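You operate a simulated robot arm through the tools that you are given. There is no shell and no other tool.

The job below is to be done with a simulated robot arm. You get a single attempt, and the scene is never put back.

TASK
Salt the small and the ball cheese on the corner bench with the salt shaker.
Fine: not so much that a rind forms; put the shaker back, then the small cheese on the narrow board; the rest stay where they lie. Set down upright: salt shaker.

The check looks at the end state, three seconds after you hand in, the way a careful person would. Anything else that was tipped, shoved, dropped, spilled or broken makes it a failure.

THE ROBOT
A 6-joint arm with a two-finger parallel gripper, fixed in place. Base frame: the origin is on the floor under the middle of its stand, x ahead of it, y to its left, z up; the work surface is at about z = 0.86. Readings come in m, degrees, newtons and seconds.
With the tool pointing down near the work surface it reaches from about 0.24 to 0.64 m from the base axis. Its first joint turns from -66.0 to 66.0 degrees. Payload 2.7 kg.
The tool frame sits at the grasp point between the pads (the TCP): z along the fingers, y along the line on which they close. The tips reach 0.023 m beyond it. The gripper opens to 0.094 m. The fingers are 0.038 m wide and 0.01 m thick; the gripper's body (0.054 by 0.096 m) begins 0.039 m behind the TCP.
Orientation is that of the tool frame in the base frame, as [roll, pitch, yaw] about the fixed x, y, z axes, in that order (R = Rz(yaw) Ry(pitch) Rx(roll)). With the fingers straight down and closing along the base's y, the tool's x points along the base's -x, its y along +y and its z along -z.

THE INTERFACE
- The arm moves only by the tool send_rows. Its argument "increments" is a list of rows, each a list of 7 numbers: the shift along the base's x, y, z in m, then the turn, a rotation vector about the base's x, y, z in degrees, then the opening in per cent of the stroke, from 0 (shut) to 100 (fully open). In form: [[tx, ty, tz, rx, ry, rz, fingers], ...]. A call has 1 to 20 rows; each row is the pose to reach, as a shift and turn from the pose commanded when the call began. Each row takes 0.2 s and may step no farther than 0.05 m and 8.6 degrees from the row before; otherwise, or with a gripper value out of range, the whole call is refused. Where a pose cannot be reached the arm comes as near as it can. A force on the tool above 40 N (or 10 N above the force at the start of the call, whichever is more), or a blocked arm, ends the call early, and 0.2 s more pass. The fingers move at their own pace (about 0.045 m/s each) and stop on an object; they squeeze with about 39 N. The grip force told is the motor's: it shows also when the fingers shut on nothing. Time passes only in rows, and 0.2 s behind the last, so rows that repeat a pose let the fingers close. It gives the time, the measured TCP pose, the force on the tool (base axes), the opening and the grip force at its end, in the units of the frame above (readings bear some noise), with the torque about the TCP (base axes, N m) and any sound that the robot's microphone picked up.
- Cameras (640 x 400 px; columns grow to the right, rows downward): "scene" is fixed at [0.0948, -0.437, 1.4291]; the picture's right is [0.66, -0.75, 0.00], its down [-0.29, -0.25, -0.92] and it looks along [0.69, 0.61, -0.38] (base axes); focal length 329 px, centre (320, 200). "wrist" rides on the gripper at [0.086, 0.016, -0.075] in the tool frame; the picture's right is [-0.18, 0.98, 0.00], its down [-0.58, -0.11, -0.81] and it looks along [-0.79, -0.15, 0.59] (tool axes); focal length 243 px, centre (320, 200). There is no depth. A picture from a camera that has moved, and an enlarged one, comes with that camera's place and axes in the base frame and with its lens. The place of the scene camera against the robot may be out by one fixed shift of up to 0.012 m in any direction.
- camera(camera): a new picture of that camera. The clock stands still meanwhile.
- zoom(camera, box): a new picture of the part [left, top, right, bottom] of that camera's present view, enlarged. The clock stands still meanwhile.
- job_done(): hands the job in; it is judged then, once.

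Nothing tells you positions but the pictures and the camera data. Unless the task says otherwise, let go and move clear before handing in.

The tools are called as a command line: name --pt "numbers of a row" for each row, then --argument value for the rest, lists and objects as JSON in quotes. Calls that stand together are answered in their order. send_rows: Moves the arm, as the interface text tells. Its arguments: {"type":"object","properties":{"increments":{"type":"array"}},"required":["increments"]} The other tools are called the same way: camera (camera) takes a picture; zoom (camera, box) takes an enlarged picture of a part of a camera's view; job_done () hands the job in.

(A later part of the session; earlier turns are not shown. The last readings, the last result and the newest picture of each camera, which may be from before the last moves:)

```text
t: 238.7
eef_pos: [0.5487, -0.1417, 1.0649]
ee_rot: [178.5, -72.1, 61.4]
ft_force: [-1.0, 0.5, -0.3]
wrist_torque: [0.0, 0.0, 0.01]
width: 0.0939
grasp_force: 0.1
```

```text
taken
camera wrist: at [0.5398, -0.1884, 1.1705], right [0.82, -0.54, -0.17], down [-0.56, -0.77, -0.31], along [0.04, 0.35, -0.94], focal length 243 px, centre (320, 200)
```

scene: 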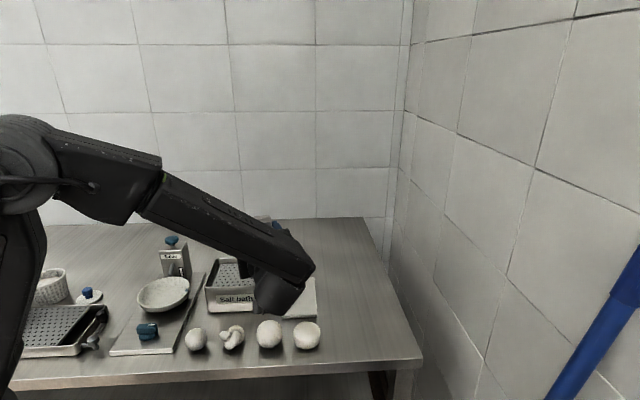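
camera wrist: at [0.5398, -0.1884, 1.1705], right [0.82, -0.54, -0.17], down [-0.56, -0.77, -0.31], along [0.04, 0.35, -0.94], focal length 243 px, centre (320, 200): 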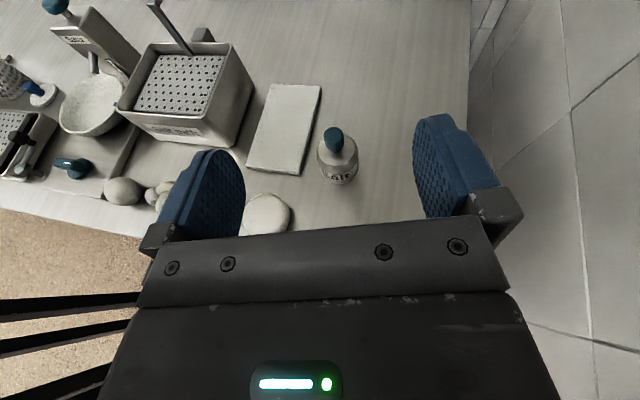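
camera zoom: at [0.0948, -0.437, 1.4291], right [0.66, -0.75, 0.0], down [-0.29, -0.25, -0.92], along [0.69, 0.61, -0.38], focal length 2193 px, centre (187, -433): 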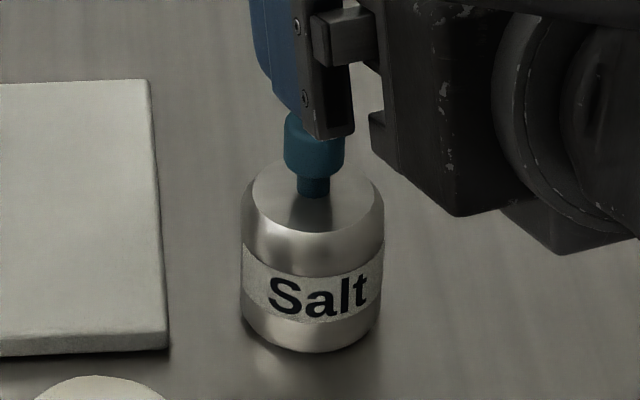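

The shaker is back in place. I'll swing the tool to point down so the camera is on the far side and can see the back of the bottle.

send_rows --pt "0 0 0.02 -6.93 4 0 100" --pt "0 0 0.04 -13.86 8 0 100" --pt "0 0 0.05 -20.78 12 0 100" --pt "0.005 0.01 0.05 -27.71 16 0 100" --pt "0.013 0.023 0.05 -34.64 20 0 100" --pt "0.022 0.038 0.05 -41.57 24 0 100" --pt "0.031 0.054 0.05 -48.5 28 0 100" --pt "0.04 0.07 0.05 -55.42 32 0 100" --pt "0.05 0.085 0.05 -62.35 36 0 100" --pt "0.054 0.0945 0.05 -62.35 36 0 100" --pt "0.054 0.0945 0.02 -62.35 36 0 100" --pt "0.054 0.0945 -0.02 -62.35 36 0 100" --pt "0.054 0.0945 -0.06 -62.35 36 0 100" --pt "0.054 0.0945 -0.06 -62.35 36 0 100"

camera --camera "wrist"

zoom --camera "wrist" --box '[260, 0, 380, 140]'

```text
t: 241.7
eef_pos: [0.6041, -0.0454, 1.0014]
ee_rot: [179.8, -0.2, 60.5]
ft_force: [-0.3, -0.2, 0.3]
wrist_torque: [-0.03, -0.03, 0.01]
width: 0.0941
grasp_force: 0.1
out of reach, approached as far as the arm can: row 10
```

```text
taken
camera wrist: at [0.6605, 0.0203, 1.0762], right [0.76, -0.64, 0.0], down [-0.38, -0.45, 0.8], along [-0.52, -0.62, -0.59], focal length 243 px, centre (320, 200)
```

wrist: 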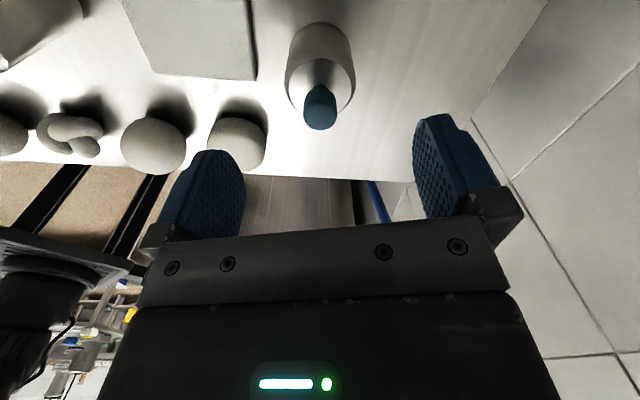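

```text
2.86 times, centred on (320, 70) of wrist
camera zoom: at [0.6605, 0.0203, 1.0762], right [0.76, -0.64, 0.0], down [-0.38, -0.45, 0.8], along [-0.52, -0.62, -0.59], focal length 693 px, centre (320, 571)
```

zoom: 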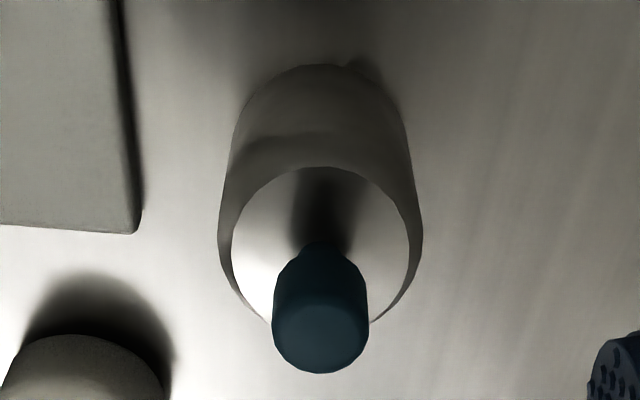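

The back is plain steel, with no outlet. From this side I'll also compare the ball with its neighbours against the light.

zoom --camera "wrist" --box '[0, 85, 280, 185]'

```text
2.29 times, centred on (140, 135) of wrist
camera zoom: at [0.6605, 0.0203, 1.0762], right [0.76, -0.64, 0.0], down [-0.38, -0.45, 0.8], along [-0.52, -0.62, -0.59], focal length 555 px, centre (731, 349)
```

zoom: 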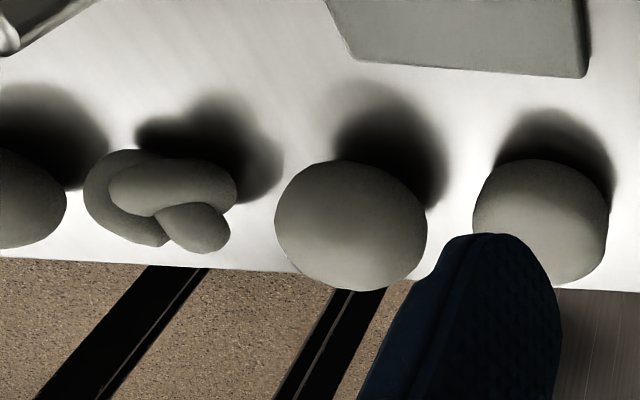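

Every surface is plain and no cheese is salted. With a knob handle the natural use is to hold it by the knob, so I'll go back to that grip and try a fuller set of motions over the ball: vertical, rocking, and a large wrist twist.

send_rows --pt "-0.002 -0.0025 -0.02 0 0 0 100" --pt "-0.002 -0.0025 -0.04 0 0 0 100" --pt "-0.002 -0.0025 -0.056 0 0 0 90" --pt "-0.002 -0.0025 -0.0635 0 0 0 70" --pt "-0.002 -0.0025 -0.0635 0 0 0 50" --pt "-0.002 -0.0025 -0.0635 0 0 0 30" --pt "-0.002 -0.0025 -0.0635 0 0 0 10" --pt "-0.002 -0.0025 -0.0635 0 0 0 0" --pt "-0.002 -0.0025 -0.0635 0 0 0 0"

camera --camera "wrist"

```text
t: 243.7
eef_pos: [0.5995, -0.0503, 0.9376]
ee_rot: [179.9, -0.2, 60.6]
ft_force: [0.2, -0.6, 0.5]
wrist_torque: [-0.03, -0.01, -0.02]
width: 0.0208
grasp_force: 38.4
```

```text
taken
camera wrist: at [0.6574, 0.0165, 1.014], right [0.76, -0.64, 0.0], down [-0.38, -0.45, 0.8], along [-0.52, -0.62, -0.59], focal length 243 px, centre (320, 200)
```

wrist: 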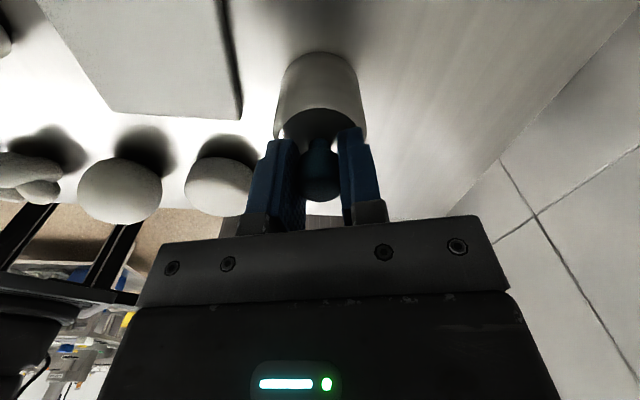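

Knob gripped. Lifting and carrying it upright to above the ball.

send_rows --pt "0 0 0.004 0 0 0 0" --pt "0 0 0.015 0 0 0 0" --pt "0 0 0.032 0 0 0 0" --pt "0 0 0.052 0 0 0 0" --pt "-0.006 0.0017 0.072 0 0 0 0" --pt "-0.018 0.0051 0.088 0 0 0 0" --pt "-0.036 0.0103 0.097 0 0 0 0" --pt "-0.057 0.0162 0.1 0 0 0 0" --pt "-0.079 0.0225 0.1 0 0 0 0" --pt "-0.101 0.0288 0.1 0 0 0 0" --pt "-0.123 0.035 0.1 0 0 0 0" --pt "-0.143 0.0407 0.1 0 0 0 0" --pt "-0.159 0.0453 0.1 0 0 0 0" --pt "-0.17 0.0484 0.1 0 0 0 0" --pt "-0.1765 0.0503 0.1 0 0 0 0" --pt "-0.1765 0.0503 0.1 0 0 0 0"

camera --camera "wrist"

zoom --camera "scene" --box '[180, 240, 360, 365]'

```text
t: 247.1
eef_pos: [0.4238, -0.0002, 1.0393]
ee_rot: [179.9, -0.2, 60.5]
ft_force: [-0.2, 0.9, -1.2]
wrist_torque: [-0.02, 0.04, -0.02]
width: 0.0209
grasp_force: 39.1
```

```text
taken
camera wrist: at [0.48, 0.0672, 1.1152], right [0.76, -0.64, 0.0], down [-0.38, -0.45, 0.8], along [-0.52, -0.62, -0.59], focal length 243 px, centre (320, 200)
```

wrist: 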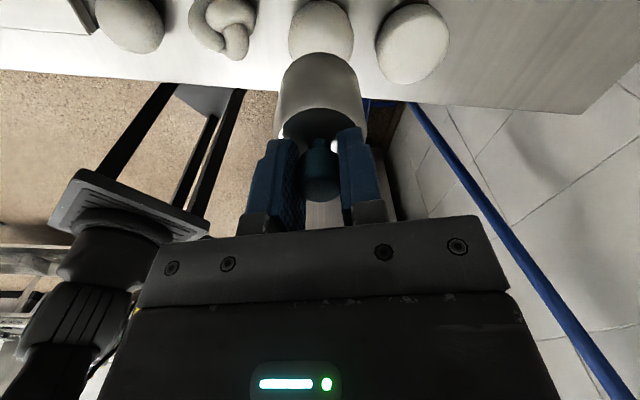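

```text
3.20 times, centred on (270, 302) of scene
camera zoom: at [0.0948, -0.437, 1.4291], right [0.66, -0.75, 0.0], down [-0.29, -0.25, -0.92], along [0.69, 0.61, -0.38], focal length 1053 px, centre (480, -128)
```

zoom: 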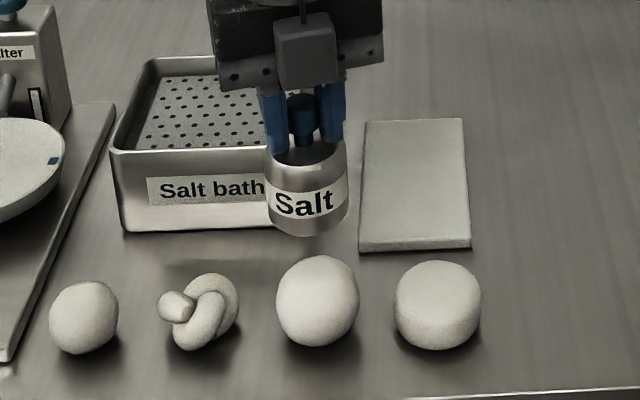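

The view is good: the shaker is centred over the ball and all four cheeses are visible. First, vertical strokes plus rocking in this grip.

send_rows --pt "0 0 -0.01 0 0 0 0" --pt "0 0 0.039 0 0 0 0" --pt "0 0 -0.01 0 0 0 0" --pt "0 0 0.039 0 0 0 0" --pt "0 0 -0.01 0 0 0 0" --pt "0 0 0.039 0 0 0 0" --pt "0 0 -0.01 0 0 0 0" --pt "0 0 -0.01 4.2 0 0 0" --pt "0 0 -0.01 -4.2 0 0 0" --pt "0 0 -0.01 4.2 0 0 0" --pt "0 0 -0.01 -4.2 0 0 0" --pt "0 0 -0.01 4.2 0 0 0" --pt "0 0 -0.01 -4.2 0 0 0" --pt "0 0 -0.01 0 4.2 0 0" --pt "0 0 -0.01 0 -4.2 0 0" --pt "0 0 -0.01 0 4.2 0 0" --pt "0 0 -0.01 0 -4.2 0 0" --pt "0 0 -0.01 0 4.2 0 0" --pt "0 0 -0.01 0 -4.2 0 0" --pt "0 0 0 0 0 0 0"

zoom --camera "wrist" --box '[80, 0, 480, 120]'

zoom --camera "scene" --box '[240, 305, 330, 360]'

```text
t: 251.3
eef_pos: [0.4239, -0.0004, 1.0398]
ee_rot: [179.9, -0.2, 60.5]
ft_force: [-0.8, 0.6, -1.8]
wrist_torque: [0.02, -0.02, -0.01]
width: 0.021
grasp_force: 39.1
```

```text
1.60 times, centred on (280, 60) of wrist
camera zoom: at [0.4806, 0.0674, 1.115], right [0.76, -0.64, 0.0], down [-0.38, -0.45, 0.8], along [-0.52, -0.62, -0.59], focal length 388 px, centre (384, 424)
```

zoom: 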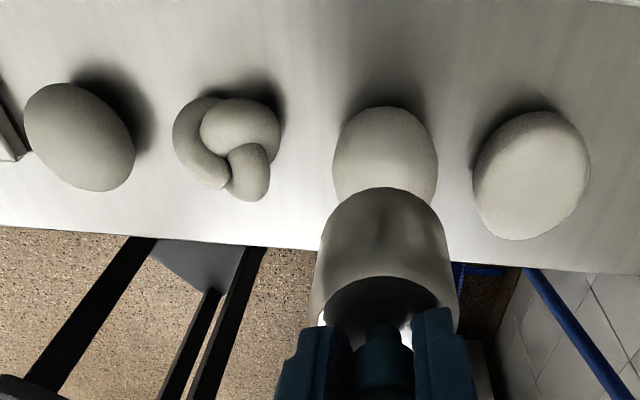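

```text
7.11 times, centred on (285, 332) of scene
camera zoom: at [0.0948, -0.437, 1.4291], right [0.66, -0.75, 0.0], down [-0.29, -0.25, -0.92], along [0.69, 0.61, -0.38], focal length 2339 px, centre (569, -742)
```

zoom: 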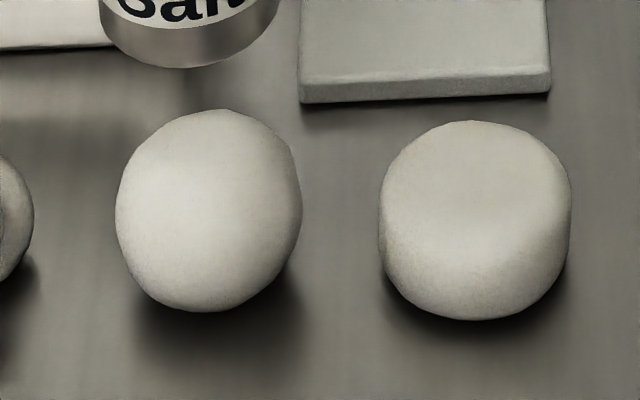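

No salt. Now the large wrist twist: about 80° one way and back, over the ball.

send_rows --pt "0 0 0 0 0 8 0" --pt "0 0 0 0 0 16 0" --pt "0 0 0 0 0 24 0" --pt "0 0 0 0 0 32 0" --pt "0 0 0 0 0 40 0" --pt "0 0 0 0 0 48 0" --pt "0 0 0 0 0 56 0" --pt "0 0 0 0 0 64 0" --pt "0 0 0 0 0 72 0" --pt "0 0 0 0 0 80 0" --pt "0 0 0 0 0 72 0" --pt "0 0 0 0 0 64 0" --pt "0 0 0 0 0 56 0" --pt "0 0 0 0 0 48 0" --pt "0 0 0 0 0 40 0" --pt "0 0 0 0 0 32 0" --pt "0 0 0 0 0 24 0" --pt "0 0 0 0 0 16 0" --pt "0 0 0 0 0 8 0" --pt "0 0 0 0 0 0 0"

zoom --camera "wrist" --box '[80, 0, 480, 120]'

zoom --camera "scene" --box '[240, 305, 330, 360]'

```text
t: 255.5
eef_pos: [0.4248, 0.0013, 1.0402]
ee_rot: [179.9, -0.2, 60.3]
ft_force: [-0.6, 0.1, -1.2]
wrist_torque: [-0.02, 0.02, 0.0]
width: 0.0207
grasp_force: 39.1
```

```text
1.60 times, centred on (280, 60) of wrist
camera zoom: at [0.4807, 0.0675, 1.115], right [0.76, -0.65, 0.0], down [-0.39, -0.45, 0.8], along [-0.52, -0.61, -0.59], focal length 388 px, centre (384, 424)
```

zoom: 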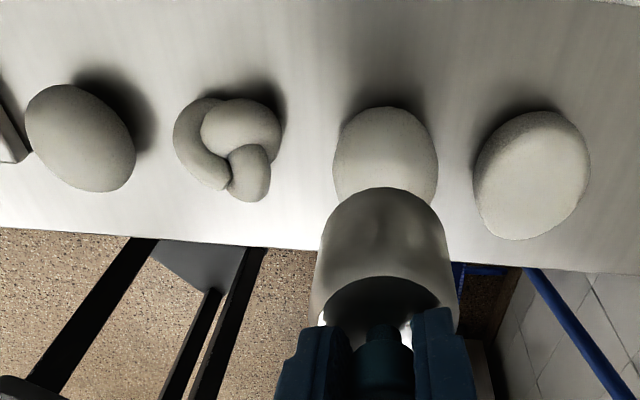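

```text
7.11 times, centred on (285, 332) of scene
camera zoom: at [0.0948, -0.437, 1.4291], right [0.66, -0.75, 0.0], down [-0.29, -0.25, -0.92], along [0.69, 0.61, -0.38], focal length 2339 px, centre (569, -742)
```

zoom: 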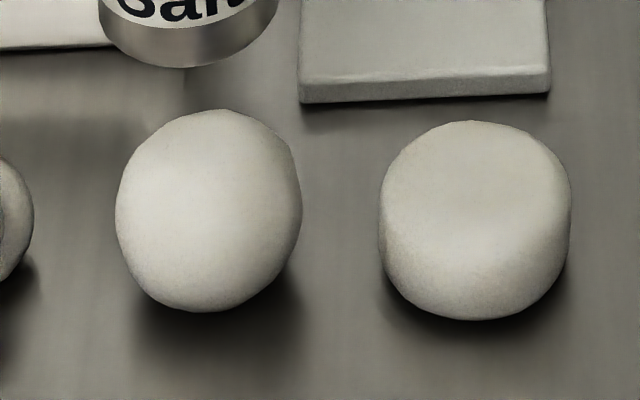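

No effect from twisting. While I hold the knob I'll check tilted poses with strong shakes, since the earlier tilt tests used only weak ones. First I'll turn the wrist back to its original yaw.

send_rows --pt "0 0 0 0 0 8 0" --pt "0 0 0 0 0 16 0" --pt "0 0 0 0 0 24 0" --pt "0 0 0 0 0 32 0" --pt "0 0 0 0 0 40 0" --pt "0 0 0 0 0 48 0" --pt "0 0 0 0 0 56 0" --pt "0 0 0 0 0 64 0" --pt "0 0 0 0 0 72 0" --pt "0 0 0 0 0 80 0" --pt "0 0 0 0 0 88 0" --pt "0 0 0 0 0 96 0" --pt "0 0 0 0 0 104 0" --pt "0 0 0 0 0 112 0" --pt "0 0 0 0 0 119.5 0"

send_rows --pt "-0.001 0.005 0.005 -8 0 0 0" --pt "-0.002 0.013 0.01 -16 0 0 0" --pt "-0.002 0.02 0.01 -24 0 0 0" --pt "-0.002 0.027 0.01 -32 0 0 0" --pt "-0.002 0.034 0.01 -40 0 0 0" --pt "-0.002 0.038 0.01 -45 0 0 0" --pt "-0.002 0.038 0.058 -45 0 0 0" --pt "-0.002 0.038 0.01 -45 0 0 0" --pt "-0.002 0.038 0.058 -45 0 0 0" --pt "-0.002 0.038 0.01 -45 0 0 0" --pt "-0.002 0.038 0.058 -45 0 0 0" --pt "-0.002 0.038 0.01 -45 0 0 0" --pt "-0.002 0.045 0.01 -53 0 0 0" --pt "-0.002 0.049 0.01 -61 0 0 0" --pt "-0.002 0.05 0.01 -69 0 0 0" --pt "-0.002 0.05 0.058 -69 0 0 0" --pt "-0.002 0.05 0.01 -69 0 0 0" --pt "-0.002 0.05 0.058 -69 0 0 0" --pt "-0.002 0.05 0.01 -69 0 0 0"

zoom --camera "scene" --box '[200, 240, 360, 365]'

```text
t: 258.7
eef_pos: [0.4236, 0.0012, 1.0393]
ee_rot: [179.8, -0.3, -179.8]
ft_force: [0.3, 1.3, -1.2]
wrist_torque: [-0.01, 0.02, -0.03]
width: 0.0208
grasp_force: 39.0
```

```text
t: 262.7
eef_pos: [0.4232, 0.0525, 1.0483]
ee_rot: [-111.1, -0.1, 179.8]
ft_force: [-0.8, 0.4, -1.0]
wrist_torque: [0.05, 0.01, -0.01]
width: 0.0211
grasp_force: 39.4
```

```text
3.20 times, centred on (280, 302) of scene
camera zoom: at [0.0948, -0.437, 1.4291], right [0.66, -0.75, 0.0], down [-0.29, -0.25, -0.92], along [0.69, 0.61, -0.38], focal length 1053 px, centre (448, -128)
```

zoom: 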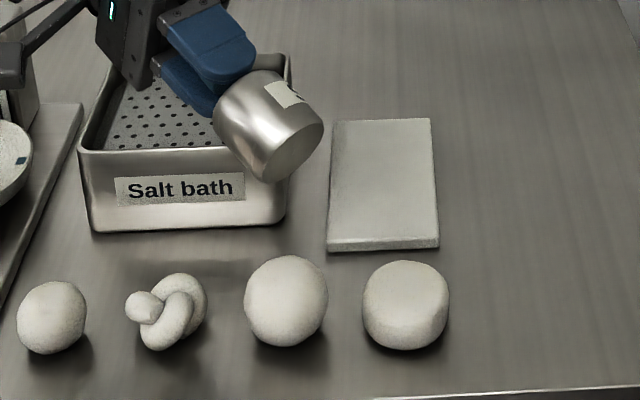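

No change at 45° or 69°. I'll continue to 90° and then about 115° (raised for clearance), with strong shakes at each.

send_rows --pt "0 0.001 0.01 -7 0 0 0" --pt "0 0.002 0.015 -14 0 0 0" --pt "0 0.003 0.02 -21 0 0 0" --pt "0 0.003 0.068 -21 0 0 0" --pt "0 0.003 0.02 -21 0 0 0" --pt "0 0.003 0.068 -21 0 0 0" --pt "0 0.003 0.02 -21 0 0 0" --pt "0 0.003 0.068 -21 0 0 0" --pt "0 0.003 0.02 -21 0 0 0" --pt "0 0 0.05 -28 0 0 0" --pt "0 -0.003 0.08 -35 0 0 0" --pt "0 -0.007 0.1 -42 0 0 0" --pt "0 -0.012 0.1 -47 0 0 0"

camera --camera "scene"

zoom --camera "scene" --box '[240, 305, 330, 360]'

```text
t: 265.5
eef_pos: [0.4559, -0.0359, 1.1592]
ee_rot: [-66.9, -1.1, -177.6]
ft_force: [-0.5, 0.2, -1.7]
wrist_torque: [0.06, -0.03, -0.01]
width: 0.021
grasp_force: 38.9
out of reach, approached as far as the arm can: row 11, 12, 13
```

```text
taken
```

scene: 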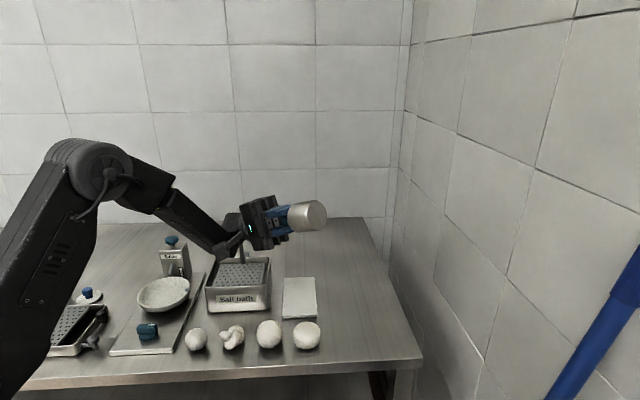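

```text
7.11 times, centred on (285, 332) of scene
camera zoom: at [0.0949, -0.437, 1.4291], right [0.66, -0.75, 0.0], down [-0.29, -0.25, -0.92], along [0.69, 0.61, -0.38], focal length 2339 px, centre (569, -742)
```

zoom: 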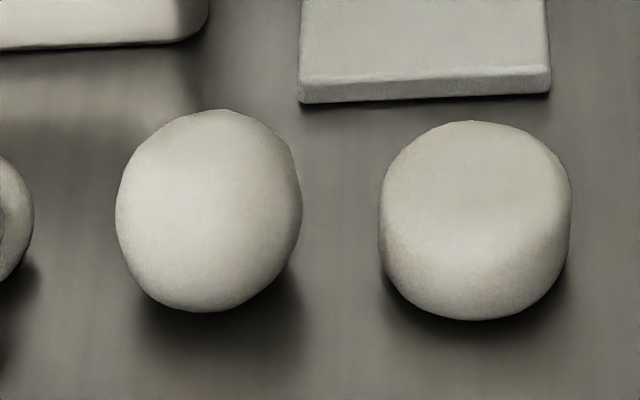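

Beyond about 105° the arm can't go in this grip, so tipping past horizontal by the knob is clearly not the intended use. I'll bring the shaker back upright over the ball and take the same framed picture as at the very start, for a strict before/after comparison.

send_rows --pt "0 0.005 0 7 0 0 0" --pt "-0.005 0.012 0 15 0 0 0" --pt "-0.01 0.02 0 23 0 0 0" --pt "-0.015 0.028 0 31 0 0 0" --pt "-0.02 0.034 0 39 0 0 0" --pt "-0.025 0.036 0 47 0 0 0" --pt "-0.03 0.037 0 55 0 0 0" --pt "-0.032 0.037 0 63 0 0 0" --pt "-0.032 0.037 0 71 0 0 0" --pt "-0.032 0.037 0 79 0 0 0" --pt "-0.032 0.037 0 87 0 0 0" --pt "-0.032 0.037 0 95 0 0 0" --pt "-0.032 0.037 0 103 0 0 0" --pt "-0.032 0.037 0 111 0 0 0" --pt "-0.032 0.037 0 113.1 0 0 0"

zoom --camera "scene" --box '[180, 305, 330, 365]'

zoom --camera "scene" --box '[180, 260, 380, 385]'

```text
t: 268.7
eef_pos: [0.4243, 0.0016, 1.1582]
ee_rot: [179.9, 2.7, -179.9]
ft_force: [-0.6, 0.5, -1.8]
wrist_torque: [0.0, 0.01, 0.05]
width: 0.021
grasp_force: 38.3
```

```text
4.27 times, centred on (255, 335) of scene
camera zoom: at [0.0948, -0.437, 1.4291], right [0.66, -0.75, 0.0], down [-0.29, -0.25, -0.92], along [0.69, 0.61, -0.38], focal length 1403 px, centre (597, -376)
```

zoom: 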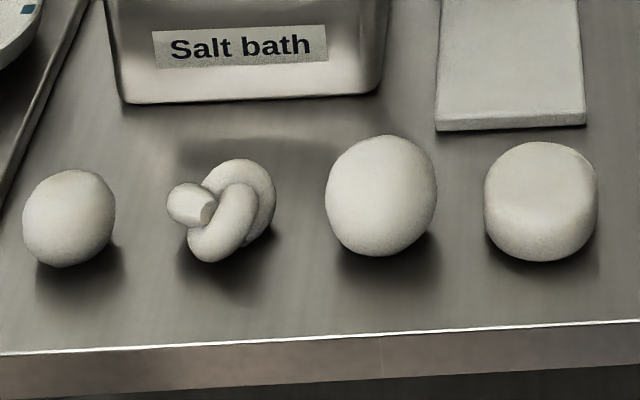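

```text
3.20 times, centred on (280, 322) of scene
camera zoom: at [0.0948, -0.437, 1.4291], right [0.66, -0.75, 0.0], down [-0.29, -0.25, -0.92], along [0.69, 0.61, -0.38], focal length 1053 px, centre (448, -192)
```

zoom: 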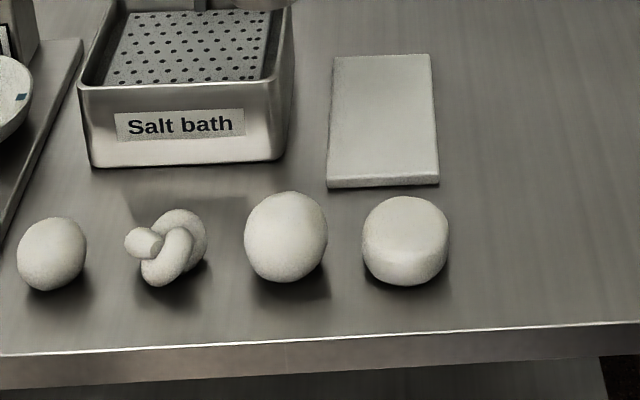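

The comparison is inconclusive at best, so I want a high-contrast test-bed. The salt bath's dark perforated tray is ideal, since any grain would show and salt there does no harm. I'll fix the slight tilt and move over the tray's front part, well clear of its handle.

send_rows --pt "0.002 0.008 0 0 1.4 0 0" --pt "0.006 0.022 0 0 2.7 0 0" --pt "0.011 0.04 0 0 2.7 0 0" --pt "0.016 0.06 0 0 2.7 0 0" --pt "0.022 0.08 0 0 2.7 0 0" --pt "0.027 0.1 0 0 2.7 0 0" --pt "0.032 0.12 0 0 2.7 0 0" --pt "0.037 0.138 -0.01 0 2.7 0 0" --pt "0.04 0.148 -0.03 0 2.7 0 0" --pt "0.041 0.153 -0.055 0 2.7 0 0" --pt "0.041 0.153 -0.08 0 2.7 0 0" --pt "0.041 0.153 -0.095 0 2.7 0 0" --pt "0.041 0.153 -0.095 0 2.7 0 0"

camera --camera "wrist"

zoom --camera "scene" --box '[160, 200, 320, 325]'

```text
t: 271.5
eef_pos: [0.4646, 0.1553, 1.0609]
ee_rot: [179.9, 0.0, 180.0]
ft_force: [0.0, -0.3, -1.1]
wrist_torque: [-0.01, -0.01, 0.0]
width: 0.0209
grasp_force: 38.5
```

```text
taken
camera wrist: at [0.3781, 0.1703, 1.1361], right [0.18, 0.98, 0.0], down [0.58, -0.11, 0.81], along [0.79, -0.15, -0.59], focal length 243 px, centre (320, 200)
```

wrist: 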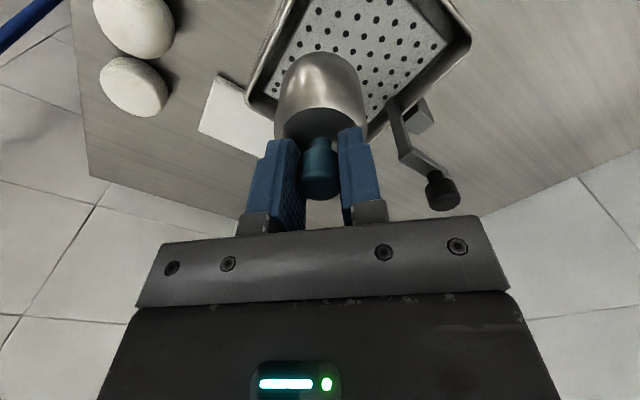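

```text
3.20 times, centred on (240, 262) of scene
camera zoom: at [0.0948, -0.437, 1.4291], right [0.66, -0.75, 0.0], down [-0.29, -0.25, -0.92], along [0.69, 0.61, -0.38], focal length 1053 px, centre (576, 0)
```

zoom: 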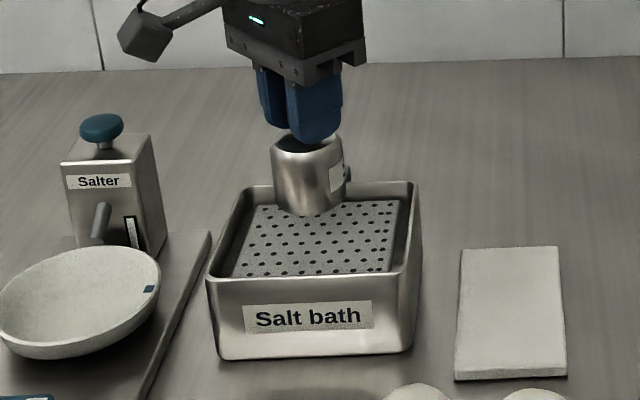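

The tray is beneath the shaker and nothing is near. I'll do the most vigorous flick possible, moving and rotating together, and then check the tray for grains.

send_rows --pt "0.024 0 0 0 -4.2 0 0" --pt "-0.024 0 0 0 4.2 0 0" --pt "0.024 0 0 0 -4.2 0 0" --pt "-0.024 0 0 0 4.2 0 0" --pt "0.024 0 0 0 -4.2 0 0" --pt "-0.024 0 0 0 4.2 0 0" --pt "0.024 0 0 0 -4.2 0 0" --pt "-0.024 0 0 0 4.2 0 0" --pt "0.024 0 0 0 -4.2 0 0" --pt "-0.024 0 0 0 4.2 0 0" --pt "0 0 0 0 0 0 0" --pt "0 0 0.049 0 0 0 0" --pt "0 0 0 0 0 0 0" --pt "0 0 0.049 0 0 0 0" --pt "0 0 0 0 0 0 0" --pt "0 0 0.049 0 0 0 0" --pt "0 0 0 0 0 0 0"

zoom --camera "scene" --box '[205, 240, 285, 300]'

zoom --camera "wrist" --box '[220, 0, 500, 150]'

```text
t: 275.1
eef_pos: [0.4626, 0.1552, 1.0641]
ee_rot: [179.8, 0.0, 180.0]
ft_force: [0.2, 0.3, -1.2]
wrist_torque: [0.01, -0.03, 0.03]
width: 0.021
grasp_force: 38.6
```

```text
6.67 times, centred on (245, 270) of scene
camera zoom: at [0.0949, -0.437, 1.4291], right [0.66, -0.75, 0.0], down [-0.29, -0.25, -0.92], along [0.69, 0.61, -0.38], focal length 2193 px, centre (820, -267)
```

zoom: 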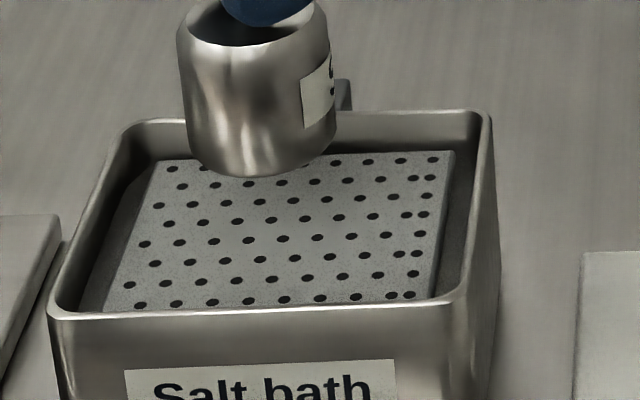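

```text
2.29 times, centred on (360, 75) of wrist
camera zoom: at [0.3757, 0.17, 1.1398], right [0.18, 0.98, 0.0], down [0.58, -0.11, 0.81], along [0.79, -0.15, -0.59], focal length 555 px, centre (229, 486)
```

zoom: 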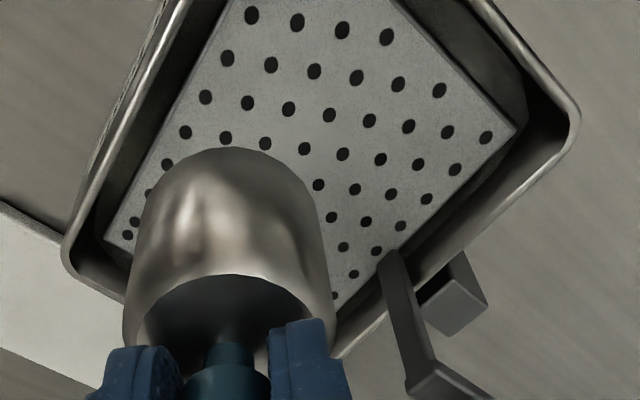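

The tray stays clean, so even the most vigorous upright shaking releases nothing. A gentle touch of the base onto the ball is still untried. It's flat on round, so the push is purely vertical and can't shove the cheese. I'll carry the shaker back over the ball.

send_rows --pt "0 -0.004 0.01 0 0 0 0" --pt "-0.002 -0.014 0.025 0 0 0 0" --pt "-0.006 -0.03 0.035 0 0 0 0" --pt "-0.012 -0.05 0.035 0 0 0 0" --pt "-0.018 -0.072 0.035 0 0 0 0" --pt "-0.024 -0.094 0.035 0 0 0 0" --pt "-0.03 -0.115 0.035 0 0 0 0" --pt "-0.035 -0.133 0.03 0 0 0 0" --pt "-0.038 -0.146 0.015 0 0 0 0" --pt "-0.0395 -0.154 -0.005 0 0 0 0" --pt "-0.0395 -0.155 -0.025 0 0 0 0" --pt "-0.0395 -0.155 -0.04 0 0 0 0" --pt "-0.0395 -0.155 -0.048 0 0 0 0" --pt "-0.0395 -0.155 -0.048 0 0 0 0"

zoom --camera "scene" --box '[220, 270, 330, 355]'

zoom --camera "wrist" --box '[220, 0, 420, 125]'

```text
t: 278.1
eef_pos: [0.4255, 0.0001, 1.0138]
ee_rot: [180.0, -0.1, 179.9]
ft_force: [0.3, 0.7, -2.0]
wrist_torque: [-0.02, 0.0, 0.02]
width: 0.0205
grasp_force: 39.0
```

```text
4.71 times, centred on (275, 312) of scene
camera zoom: at [0.0948, -0.437, 1.4291], right [0.66, -0.75, 0.0], down [-0.29, -0.25, -0.92], along [0.69, 0.61, -0.38], focal length 1548 px, centre (532, -329)
```

zoom: 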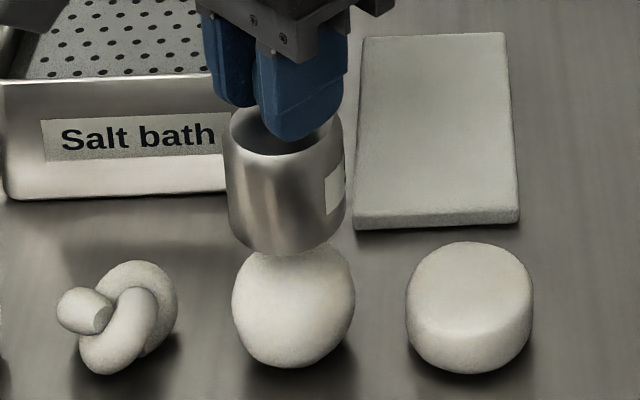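

```text
3.20 times, centred on (320, 62) of wrist
camera zoom: at [0.3388, 0.0154, 1.0895], right [0.18, 0.98, 0.0], down [0.58, -0.11, 0.81], along [0.79, -0.15, -0.59], focal length 776 px, centre (320, 640)
```

zoom: 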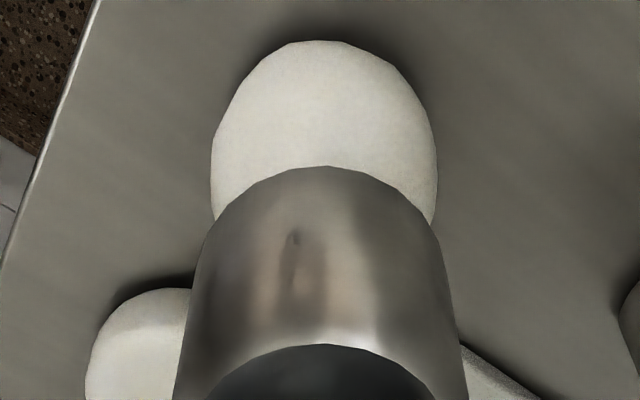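

The base is about 2 cm above the ball and centred. I'll lower in millimetre steps until I feel the first light contact.

send_rows --pt "-0.001 0 -0.004 0 0 0 0" --pt "-0.002 0 -0.008 0 0 0 0" --pt "-0.002 0 -0.012 0 0 0 0" --pt "-0.002 0 -0.012 0 0 0 0"

send_rows --pt "0 0 -0.0015 0 0 0 0" --pt "0 0 -0.0025 0 0 0 0"

send_rows --pt "0 0 -0.0015 0 0 0 0" --pt "0 0 -0.0025 0 0 0 0"

```text
t: 279.1
eef_pos: [0.4234, 0.0007, 1.0028]
ee_rot: [179.9, -0.1, -180.0]
ft_force: [0.4, 0.6, -1.4]
wrist_torque: [0.01, 0.0, 0.04]
width: 0.0206
grasp_force: 39.4
```

```text
t: 279.7
eef_pos: [0.4241, 0.0006, 1.0005]
ee_rot: [180.0, -0.2, 180.0]
ft_force: [-0.1, 0.1, -2.1]
wrist_torque: [-0.01, 0.02, 0.0]
width: 0.0207
grasp_force: 39.5
```

```text
t: 280.3
eef_pos: [0.4237, 0.0007, 0.9982]
ee_rot: [-180.0, -0.2, 179.9]
ft_force: [0.5, -0.7, -2.1]
wrist_torque: [0.01, 0.03, -0.01]
width: 0.021
grasp_force: 39.2
```

send_rows --pt "0 0 -0.001 0 0 0 0"

send_rows --pt "0 0 -0.001 0 0 0 0"

send_rows --pt "0 0 -0.001 0 0 0 0"

zoom --camera "scene" --box '[240, 290, 300, 355]'

```text
t: 280.7
eef_pos: [0.4225, -0.0006, 0.9976]
ee_rot: [180.0, -0.2, -180.0]
ft_force: [-0.1, 0.2, -2.3]
wrist_torque: [0.02, 0.02, 0.02]
width: 0.0209
grasp_force: 38.8
```

```text
t: 281.1
eef_pos: [0.4238, -0.0005, 0.9953]
ee_rot: [-180.0, -0.1, 179.9]
ft_force: [0.4, -0.6, -1.5]
wrist_torque: [-0.02, -0.01, 0.0]
width: 0.0207
grasp_force: 38.6
```

```text
t: 281.5
eef_pos: [0.4228, -0.0007, 0.994]
ee_rot: [179.9, -0.1, 180.0]
ft_force: [0.8, 0.1, -2.0]
wrist_torque: [0.0, -0.03, 0.0]
width: 0.0211
grasp_force: 39.1
```

```text
6.15 times, centred on (270, 322) of scene
camera zoom: at [0.0948, -0.437, 1.4291], right [0.66, -0.75, 0.0], down [-0.29, -0.25, -0.92], along [0.69, 0.61, -0.38], focal length 2024 px, centre (628, -554)
```

zoom: 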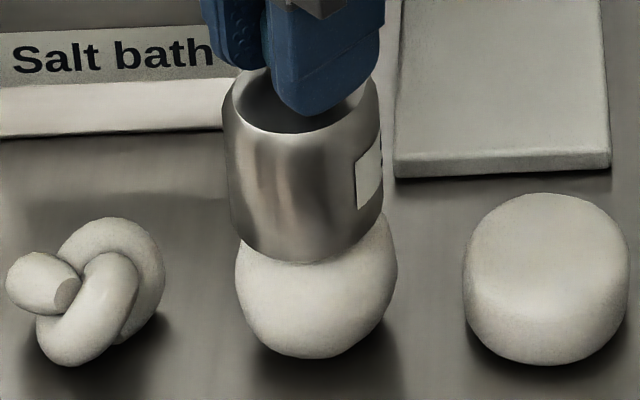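

Almost touching and still no contact. Before pressing, I'll try a few strokes starting from just 5 mm above the cheese.

send_rows --pt "0 0 0.005 0 0 0 0" --pt "0 0 0.045 0 0 0 0" --pt "0 0 0.005 0 0 0 0" --pt "0 0 0.045 0 0 0 0" --pt "0 0 0.005 0 0 0 0" --pt "0 0 0.045 0 0 0 0" --pt "0 0 0.005 0 0 0 0" --pt "0 0 0.045 0 0 0 0" --pt "0 0 0.005 0 0 0 0" --pt "0 0 0.003 0 0 0 0"

send_rows --pt "0 0 -0.0015 0 0 0 0" --pt "0 0 -0.003 0 0 0 0"

send_rows --pt "0 0 -0.001 0 0 0 0"

send_rows --pt "0 0 -0.001 0 0 0 0"

```text
t: 283.7
eef_pos: [0.4214, -0.0021, 0.9974]
ee_rot: [-180.0, -0.1, 179.9]
ft_force: [0.6, 0.2, -1.8]
wrist_torque: [0.01, 0.0, -0.01]
width: 0.0211
grasp_force: 39.4
```

```text
t: 284.3
eef_pos: [0.422, 0.0002, 0.9949]
ee_rot: [-180.0, -0.2, -180.0]
ft_force: [-0.1, 0.8, -2.0]
wrist_torque: [-0.03, 0.02, -0.01]
width: 0.0209
grasp_force: 39.0
```

```text
t: 284.7
eef_pos: [0.4214, -0.0004, 0.9949]
ee_rot: [179.9, -0.2, 180.0]
ft_force: [-1.2, -0.1, -1.0]
wrist_torque: [-0.01, -0.01, -0.02]
width: 0.021
grasp_force: 39.0
```

```text
t: 285.1
eef_pos: [0.4225, -0.0001, 0.9926]
ee_rot: [180.0, -0.1, 179.9]
ft_force: [0.0, 0.2, -1.7]
wrist_torque: [0.01, -0.01, 0.02]
width: 0.0208
grasp_force: 38.8
```

send_rows --pt "0 0 -0.001 0 0 0 0"

send_rows --pt "0 0 -0.001 0 0 0 0"

send_rows --pt "0 0 -0.001 0 0 0 0"

send_rows --pt "0 0 -0.001 0 0 0 0"

```text
t: 285.5
eef_pos: [0.4223, -0.0009, 0.9921]
ee_rot: [180.0, -0.1, -180.0]
ft_force: [-0.1, 0.5, -1.3]
wrist_torque: [0.01, 0.0, 0.01]
width: 0.0207
grasp_force: 39.2
```

```text
t: 285.9
eef_pos: [0.4235, 0.0001, 0.9908]
ee_rot: [180.0, -0.1, -180.0]
ft_force: [1.2, -0.1, -0.9]
wrist_torque: [0.0, 0.03, 0.01]
width: 0.0209
grasp_force: 39.2
```

```text
t: 286.3
eef_pos: [0.424, 0.0005, 0.9906]
ee_rot: [180.0, 0.0, -179.8]
ft_force: [-0.9, 0.5, 4.6]
wrist_torque: [0.02, 0.13, -0.04]
width: 0.0207
grasp_force: 38.7
```

```text
t: 286.7
eef_pos: [0.4234, -0.0006, 0.9895]
ee_rot: [180.0, 0.1, -179.8]
ft_force: [-3.5, 1.1, 15.9]
wrist_torque: [0.05, 0.36, 0.02]
width: 0.0208
grasp_force: 39.5
```

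Contact came at TCP 0.990, so the ball's top is at z of about 0.913. At 16 N the knob still didn't give, so it's no plunger. I'll lift straight off and check the ball.

send_rows --pt "0 0 0.003 0 0 0 0" --pt "0 0 0.015 0 0 0 0" --pt "0 0 0.04 0 0 0 0" --pt "0 0 0.08 0 0 0 0" --pt "0 0 0.12 0 0 0 0"

zoom --camera "scene" --box '[180, 305, 330, 365]'

zoom --camera "scene" --box '[252, 316, 286, 337]'

```text
t: 287.9
eef_pos: [0.4223, -0.0004, 1.109]
ee_rot: [179.9, -0.1, -180.0]
ft_force: [0.0, -0.4, -1.4]
wrist_torque: [0.01, -0.01, 0.05]
width: 0.021
grasp_force: 39.1
```

```text
4.27 times, centred on (255, 335) of scene
camera zoom: at [0.0948, -0.437, 1.4291], right [0.66, -0.75, 0.0], down [-0.29, -0.25, -0.92], along [0.69, 0.61, -0.38], focal length 1403 px, centre (597, -376)
```

zoom: 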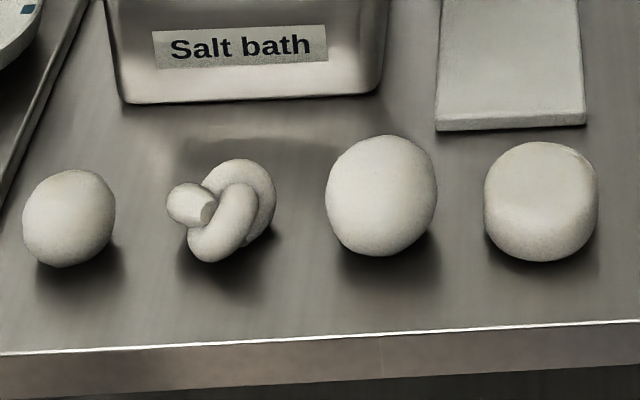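

```text
16.00 times, centred on (269, 326) of scene
camera zoom: at [0.0948, -0.437, 1.4291], right [0.66, -0.75, 0.0], down [-0.29, -0.25, -0.92], along [0.69, 0.61, -0.38], focal length 5263 px, centre (1136, -1824)
```

zoom: 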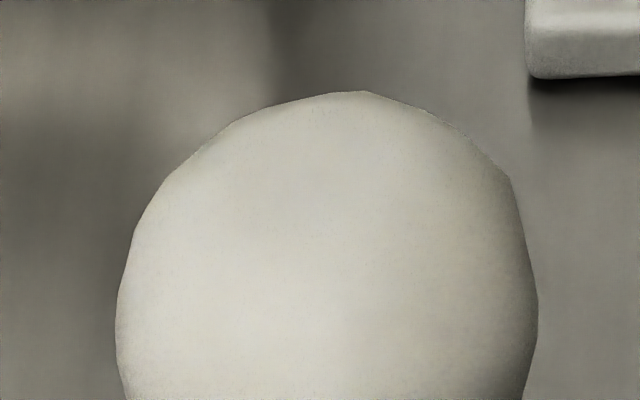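

The ball hasn't moved, and in this frame it looks distinctly whiter than its neighbours. I need to know whether that's real, so I'll move the shaker aside and take a close wrist view with the ball and the wheel side by side under the same light.

send_rows --pt "-0.005 -0.01 0 0 0 0 0" --pt "-0.015 -0.03 0 0 0 0 0" --pt "-0.027 -0.055 0 0 0 0 0" --pt "-0.04 -0.08 0 0 0 0 0" --pt "-0.052 -0.1 0 0 0 0 0" --pt "-0.06 -0.115 0 0 0 0 0" --pt "-0.062 -0.12 0 0 0 0 0" --pt "-0.062 -0.12 0 0 0 0 0"

camera --camera "wrist"

zoom --camera "wrist" --box '[360, 0, 560, 140]'

```text
t: 289.7
eef_pos: [0.3619, -0.12, 1.109]
ee_rot: [180.0, -0.1, -179.9]
ft_force: [-0.1, -0.3, -2.0]
wrist_torque: [0.01, 0.01, -0.02]
width: 0.021
grasp_force: 39.0
```

```text
taken
camera wrist: at [0.2751, -0.1056, 1.1843], right [0.18, 0.98, 0.0], down [0.58, -0.11, 0.81], along [0.79, -0.15, -0.59], focal length 243 px, centre (320, 200)
```

wrist: 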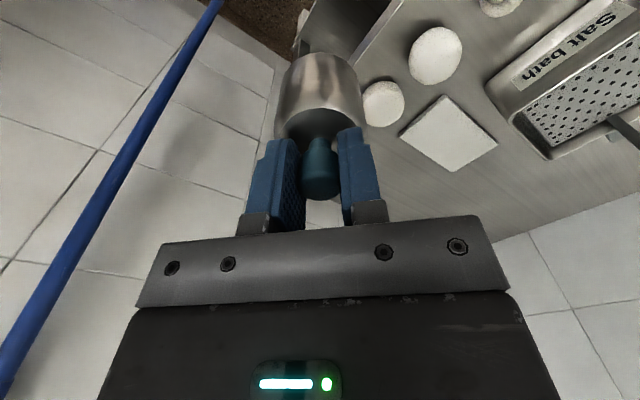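

```text
2.86 times, centred on (460, 70) of wrist
camera zoom: at [0.2751, -0.1056, 1.1843], right [0.18, 0.98, 0.0], down [0.58, -0.11, 0.81], along [0.79, -0.15, -0.59], focal length 693 px, centre (-80, 571)
```

zoom: 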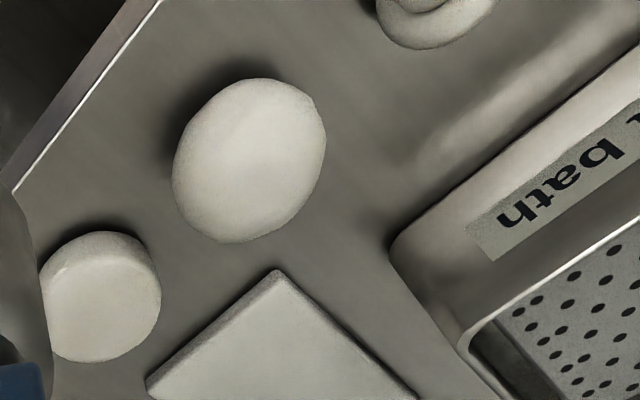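

In this frame the ball and wheel look alike again, so I need an exact repeat of a starting picture. I'll put the arm in the same pose it had at t=2.4 s and take the identical crops.

send_rows --pt "-0.005 0.006 0.01 0 0 5 0" --pt "-0.015 0.018 0.025 0 0 12 0" --pt "-0.027 0.034 0.045 0 0 20 0" --pt "-0.04 0.052 0.065 0 0 28 0" --pt "-0.053 0.07 0.085 0 0 36 0" --pt "-0.065 0.087 0.1 0 0 44 0" --pt "-0.074 0.1 0.11 0 0 48 0" --pt "-0.079 0.106 0.114 0 0 48 0" --pt "-0.079 0.106 0.114 0 0 48 0"

zoom --camera "scene" --box '[180, 305, 330, 365]'

zoom --camera "wrist" --box '[180, 20, 400, 170]'

camera --camera "wrist"

```text
t: 291.7
eef_pos: [0.2825, -0.0129, 1.2233]
ee_rot: [-179.9, -0.1, -131.8]
ft_force: [0.7, -0.4, -1.1]
wrist_torque: [-0.01, 0.01, -0.01]
width: 0.0211
grasp_force: 39.0
```

```text
4.27 times, centred on (255, 335) of scene
camera zoom: at [0.0948, -0.437, 1.4291], right [0.66, -0.75, 0.0], down [-0.29, -0.25, -0.92], along [0.69, 0.61, -0.38], focal length 1403 px, centre (597, -376)
```

zoom: 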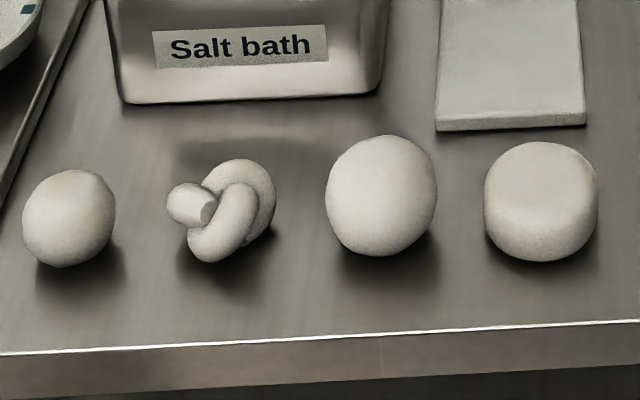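

```text
2.67 times, centred on (290, 95) of wrist
camera zoom: at [0.2122, -0.0683, 1.2976], right [-0.61, 0.79, 0.0], down [0.47, 0.36, 0.81], along [0.64, 0.49, -0.59], focal length 647 px, centre (400, 480)
```

zoom: 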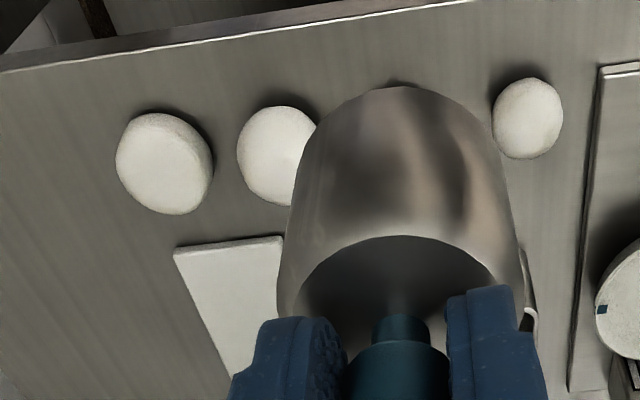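

```text
taken
camera wrist: at [0.2122, -0.0683, 1.2976], right [-0.61, 0.79, 0.0], down [0.47, 0.36, 0.81], along [0.64, 0.49, -0.59], focal length 243 px, centre (320, 200)
```

wrist: 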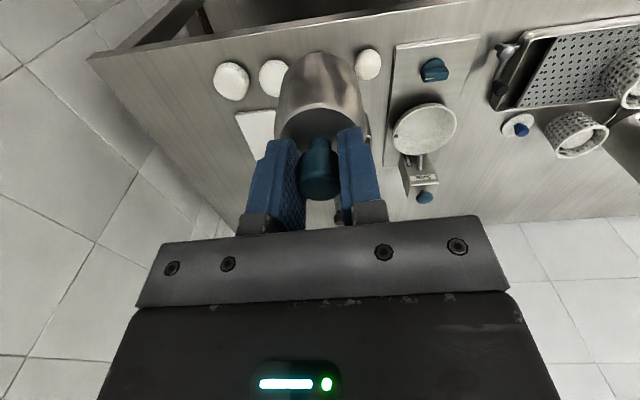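

Same pose, same crops: the ball and wheel are equally white, so nothing has been deposited. Two inverted cases remain untested: strong sideways strokes and wrist-roll shakes. For those I need the side grip again, so first I'll return the shaker to its spot with its label facing as before.

send_rows --pt "0.006 -0.001 0 0 0 -5 0" --pt "0.018 -0.002 0 0 0 -13 0" --pt "0.034 -0.004 0 0 0 -21 0" --pt "0.052 -0.006 0 0 0 -29 0" --pt "0.07 -0.008 0 0 0 -37 0" --pt "0.09 -0.011 -0.01 0 0 -45 0" --pt "0.11 -0.013 -0.02 0 0 -53 0" --pt "0.13 -0.015 -0.03 0 0 -61.5 0" --pt "0.15 -0.018 -0.04 0 0 -70 0" --pt "0.17 -0.02 -0.05 0 0 -78.5 0" --pt "0.19 -0.022 -0.06 0 0 -87 0" --pt "0.21 -0.025 -0.07 0 0 -95.5 0" --pt "0.23 -0.027 -0.08 0 0 -104 0" --pt "0.25 -0.03 -0.09 0 0 -112.5 0" --pt "0.268 -0.032 -0.1 0 0 -121 0" --pt "0.284 -0.034 -0.11 0 0 -129.5 0" --pt "0.298 -0.036 -0.12 0 0 -138 0" --pt "0.309 -0.037 -0.13 0 0 -146.5 0" --pt "0.315 -0.0374 -0.14 0 0 -155 0" --pt "0.317 -0.0374 -0.15 0 0 -163 0"

send_rows --pt "0 0 -0.02 0 0 -4.4 0" --pt "0 0 -0.05 0 0 -4.4 0" --pt "0 0 -0.08 0 0 -4.4 0" --pt "0 0 -0.105 0 0 -4.4 0" --pt "0 0 -0.12 0 0 -4.4 0" --pt "0 0 -0.127 0 0 -4.4 0" --pt "0 0 -0.127 0 0 -4.4 0"

zoom --camera "scene" --box '[290, 255, 390, 330]'

```text
t: 295.9
eef_pos: [0.5988, -0.0519, 1.0725]
ee_rot: [180.0, -0.1, 64.9]
ft_force: [-0.1, 1.0, -1.7]
wrist_torque: [0.01, 0.03, 0.01]
width: 0.0209
grasp_force: 39.0
```

```text
t: 297.5
eef_pos: [0.5991, -0.0508, 0.9454]
ee_rot: [-180.0, -0.1, 60.6]
ft_force: [0.2, 0.4, -1.7]
wrist_torque: [0.0, -0.01, -0.02]
width: 0.0211
grasp_force: 38.7
```

```text
5.33 times, centred on (340, 292) of scene
camera zoom: at [0.0949, -0.437, 1.4291], right [0.66, -0.75, 0.0], down [-0.29, -0.25, -0.92], along [0.69, 0.61, -0.38], focal length 1754 px, centre (213, -293)
```

zoom: 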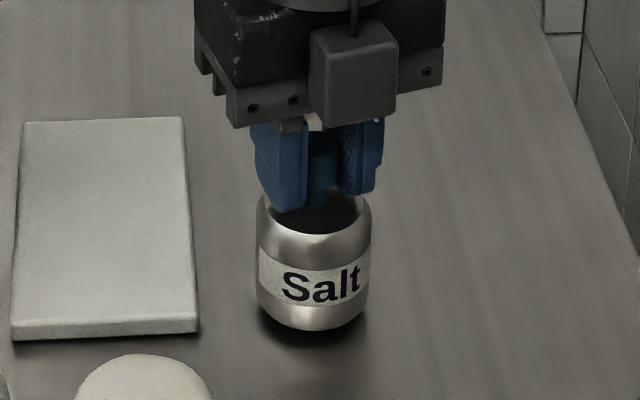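

send_rows --pt "0.0003 0.0004 -0.003 0 0 0 0" --pt "0.0003 0.0004 -0.006 0 0 0 0" --pt "0.0003 0.0004 -0.007 0 0 0 0"

send_rows --pt "0 0 -0.001 0 0 0 0"

send_rows --pt "0 0 -0.001 0 0 0 0"

```text
t: 298.3
eef_pos: [0.5993, -0.0506, 0.9406]
ee_rot: [180.0, -0.1, 60.7]
ft_force: [-3.2, 1.6, 10.3]
wrist_torque: [-0.08, 0.42, -0.06]
width: 0.0211
grasp_force: 38.8
```

```text
t: 298.7
eef_pos: [0.6012, -0.0503, 0.94]
ee_rot: [179.7, -0.1, 60.8]
ft_force: [-5.2, 3.9, 20.0]
wrist_torque: [-0.15, 0.46, -0.11]
width: 0.0208
grasp_force: 38.8
```

```text
t: 299.1
eef_pos: [0.5999, -0.0503, 0.9398]
ee_rot: [179.7, -0.2, 60.6]
ft_force: [-7.0, 5.0, 27.5]
wrist_torque: [-0.1, 0.39, -0.11]
width: 0.0208
grasp_force: 39.1
```

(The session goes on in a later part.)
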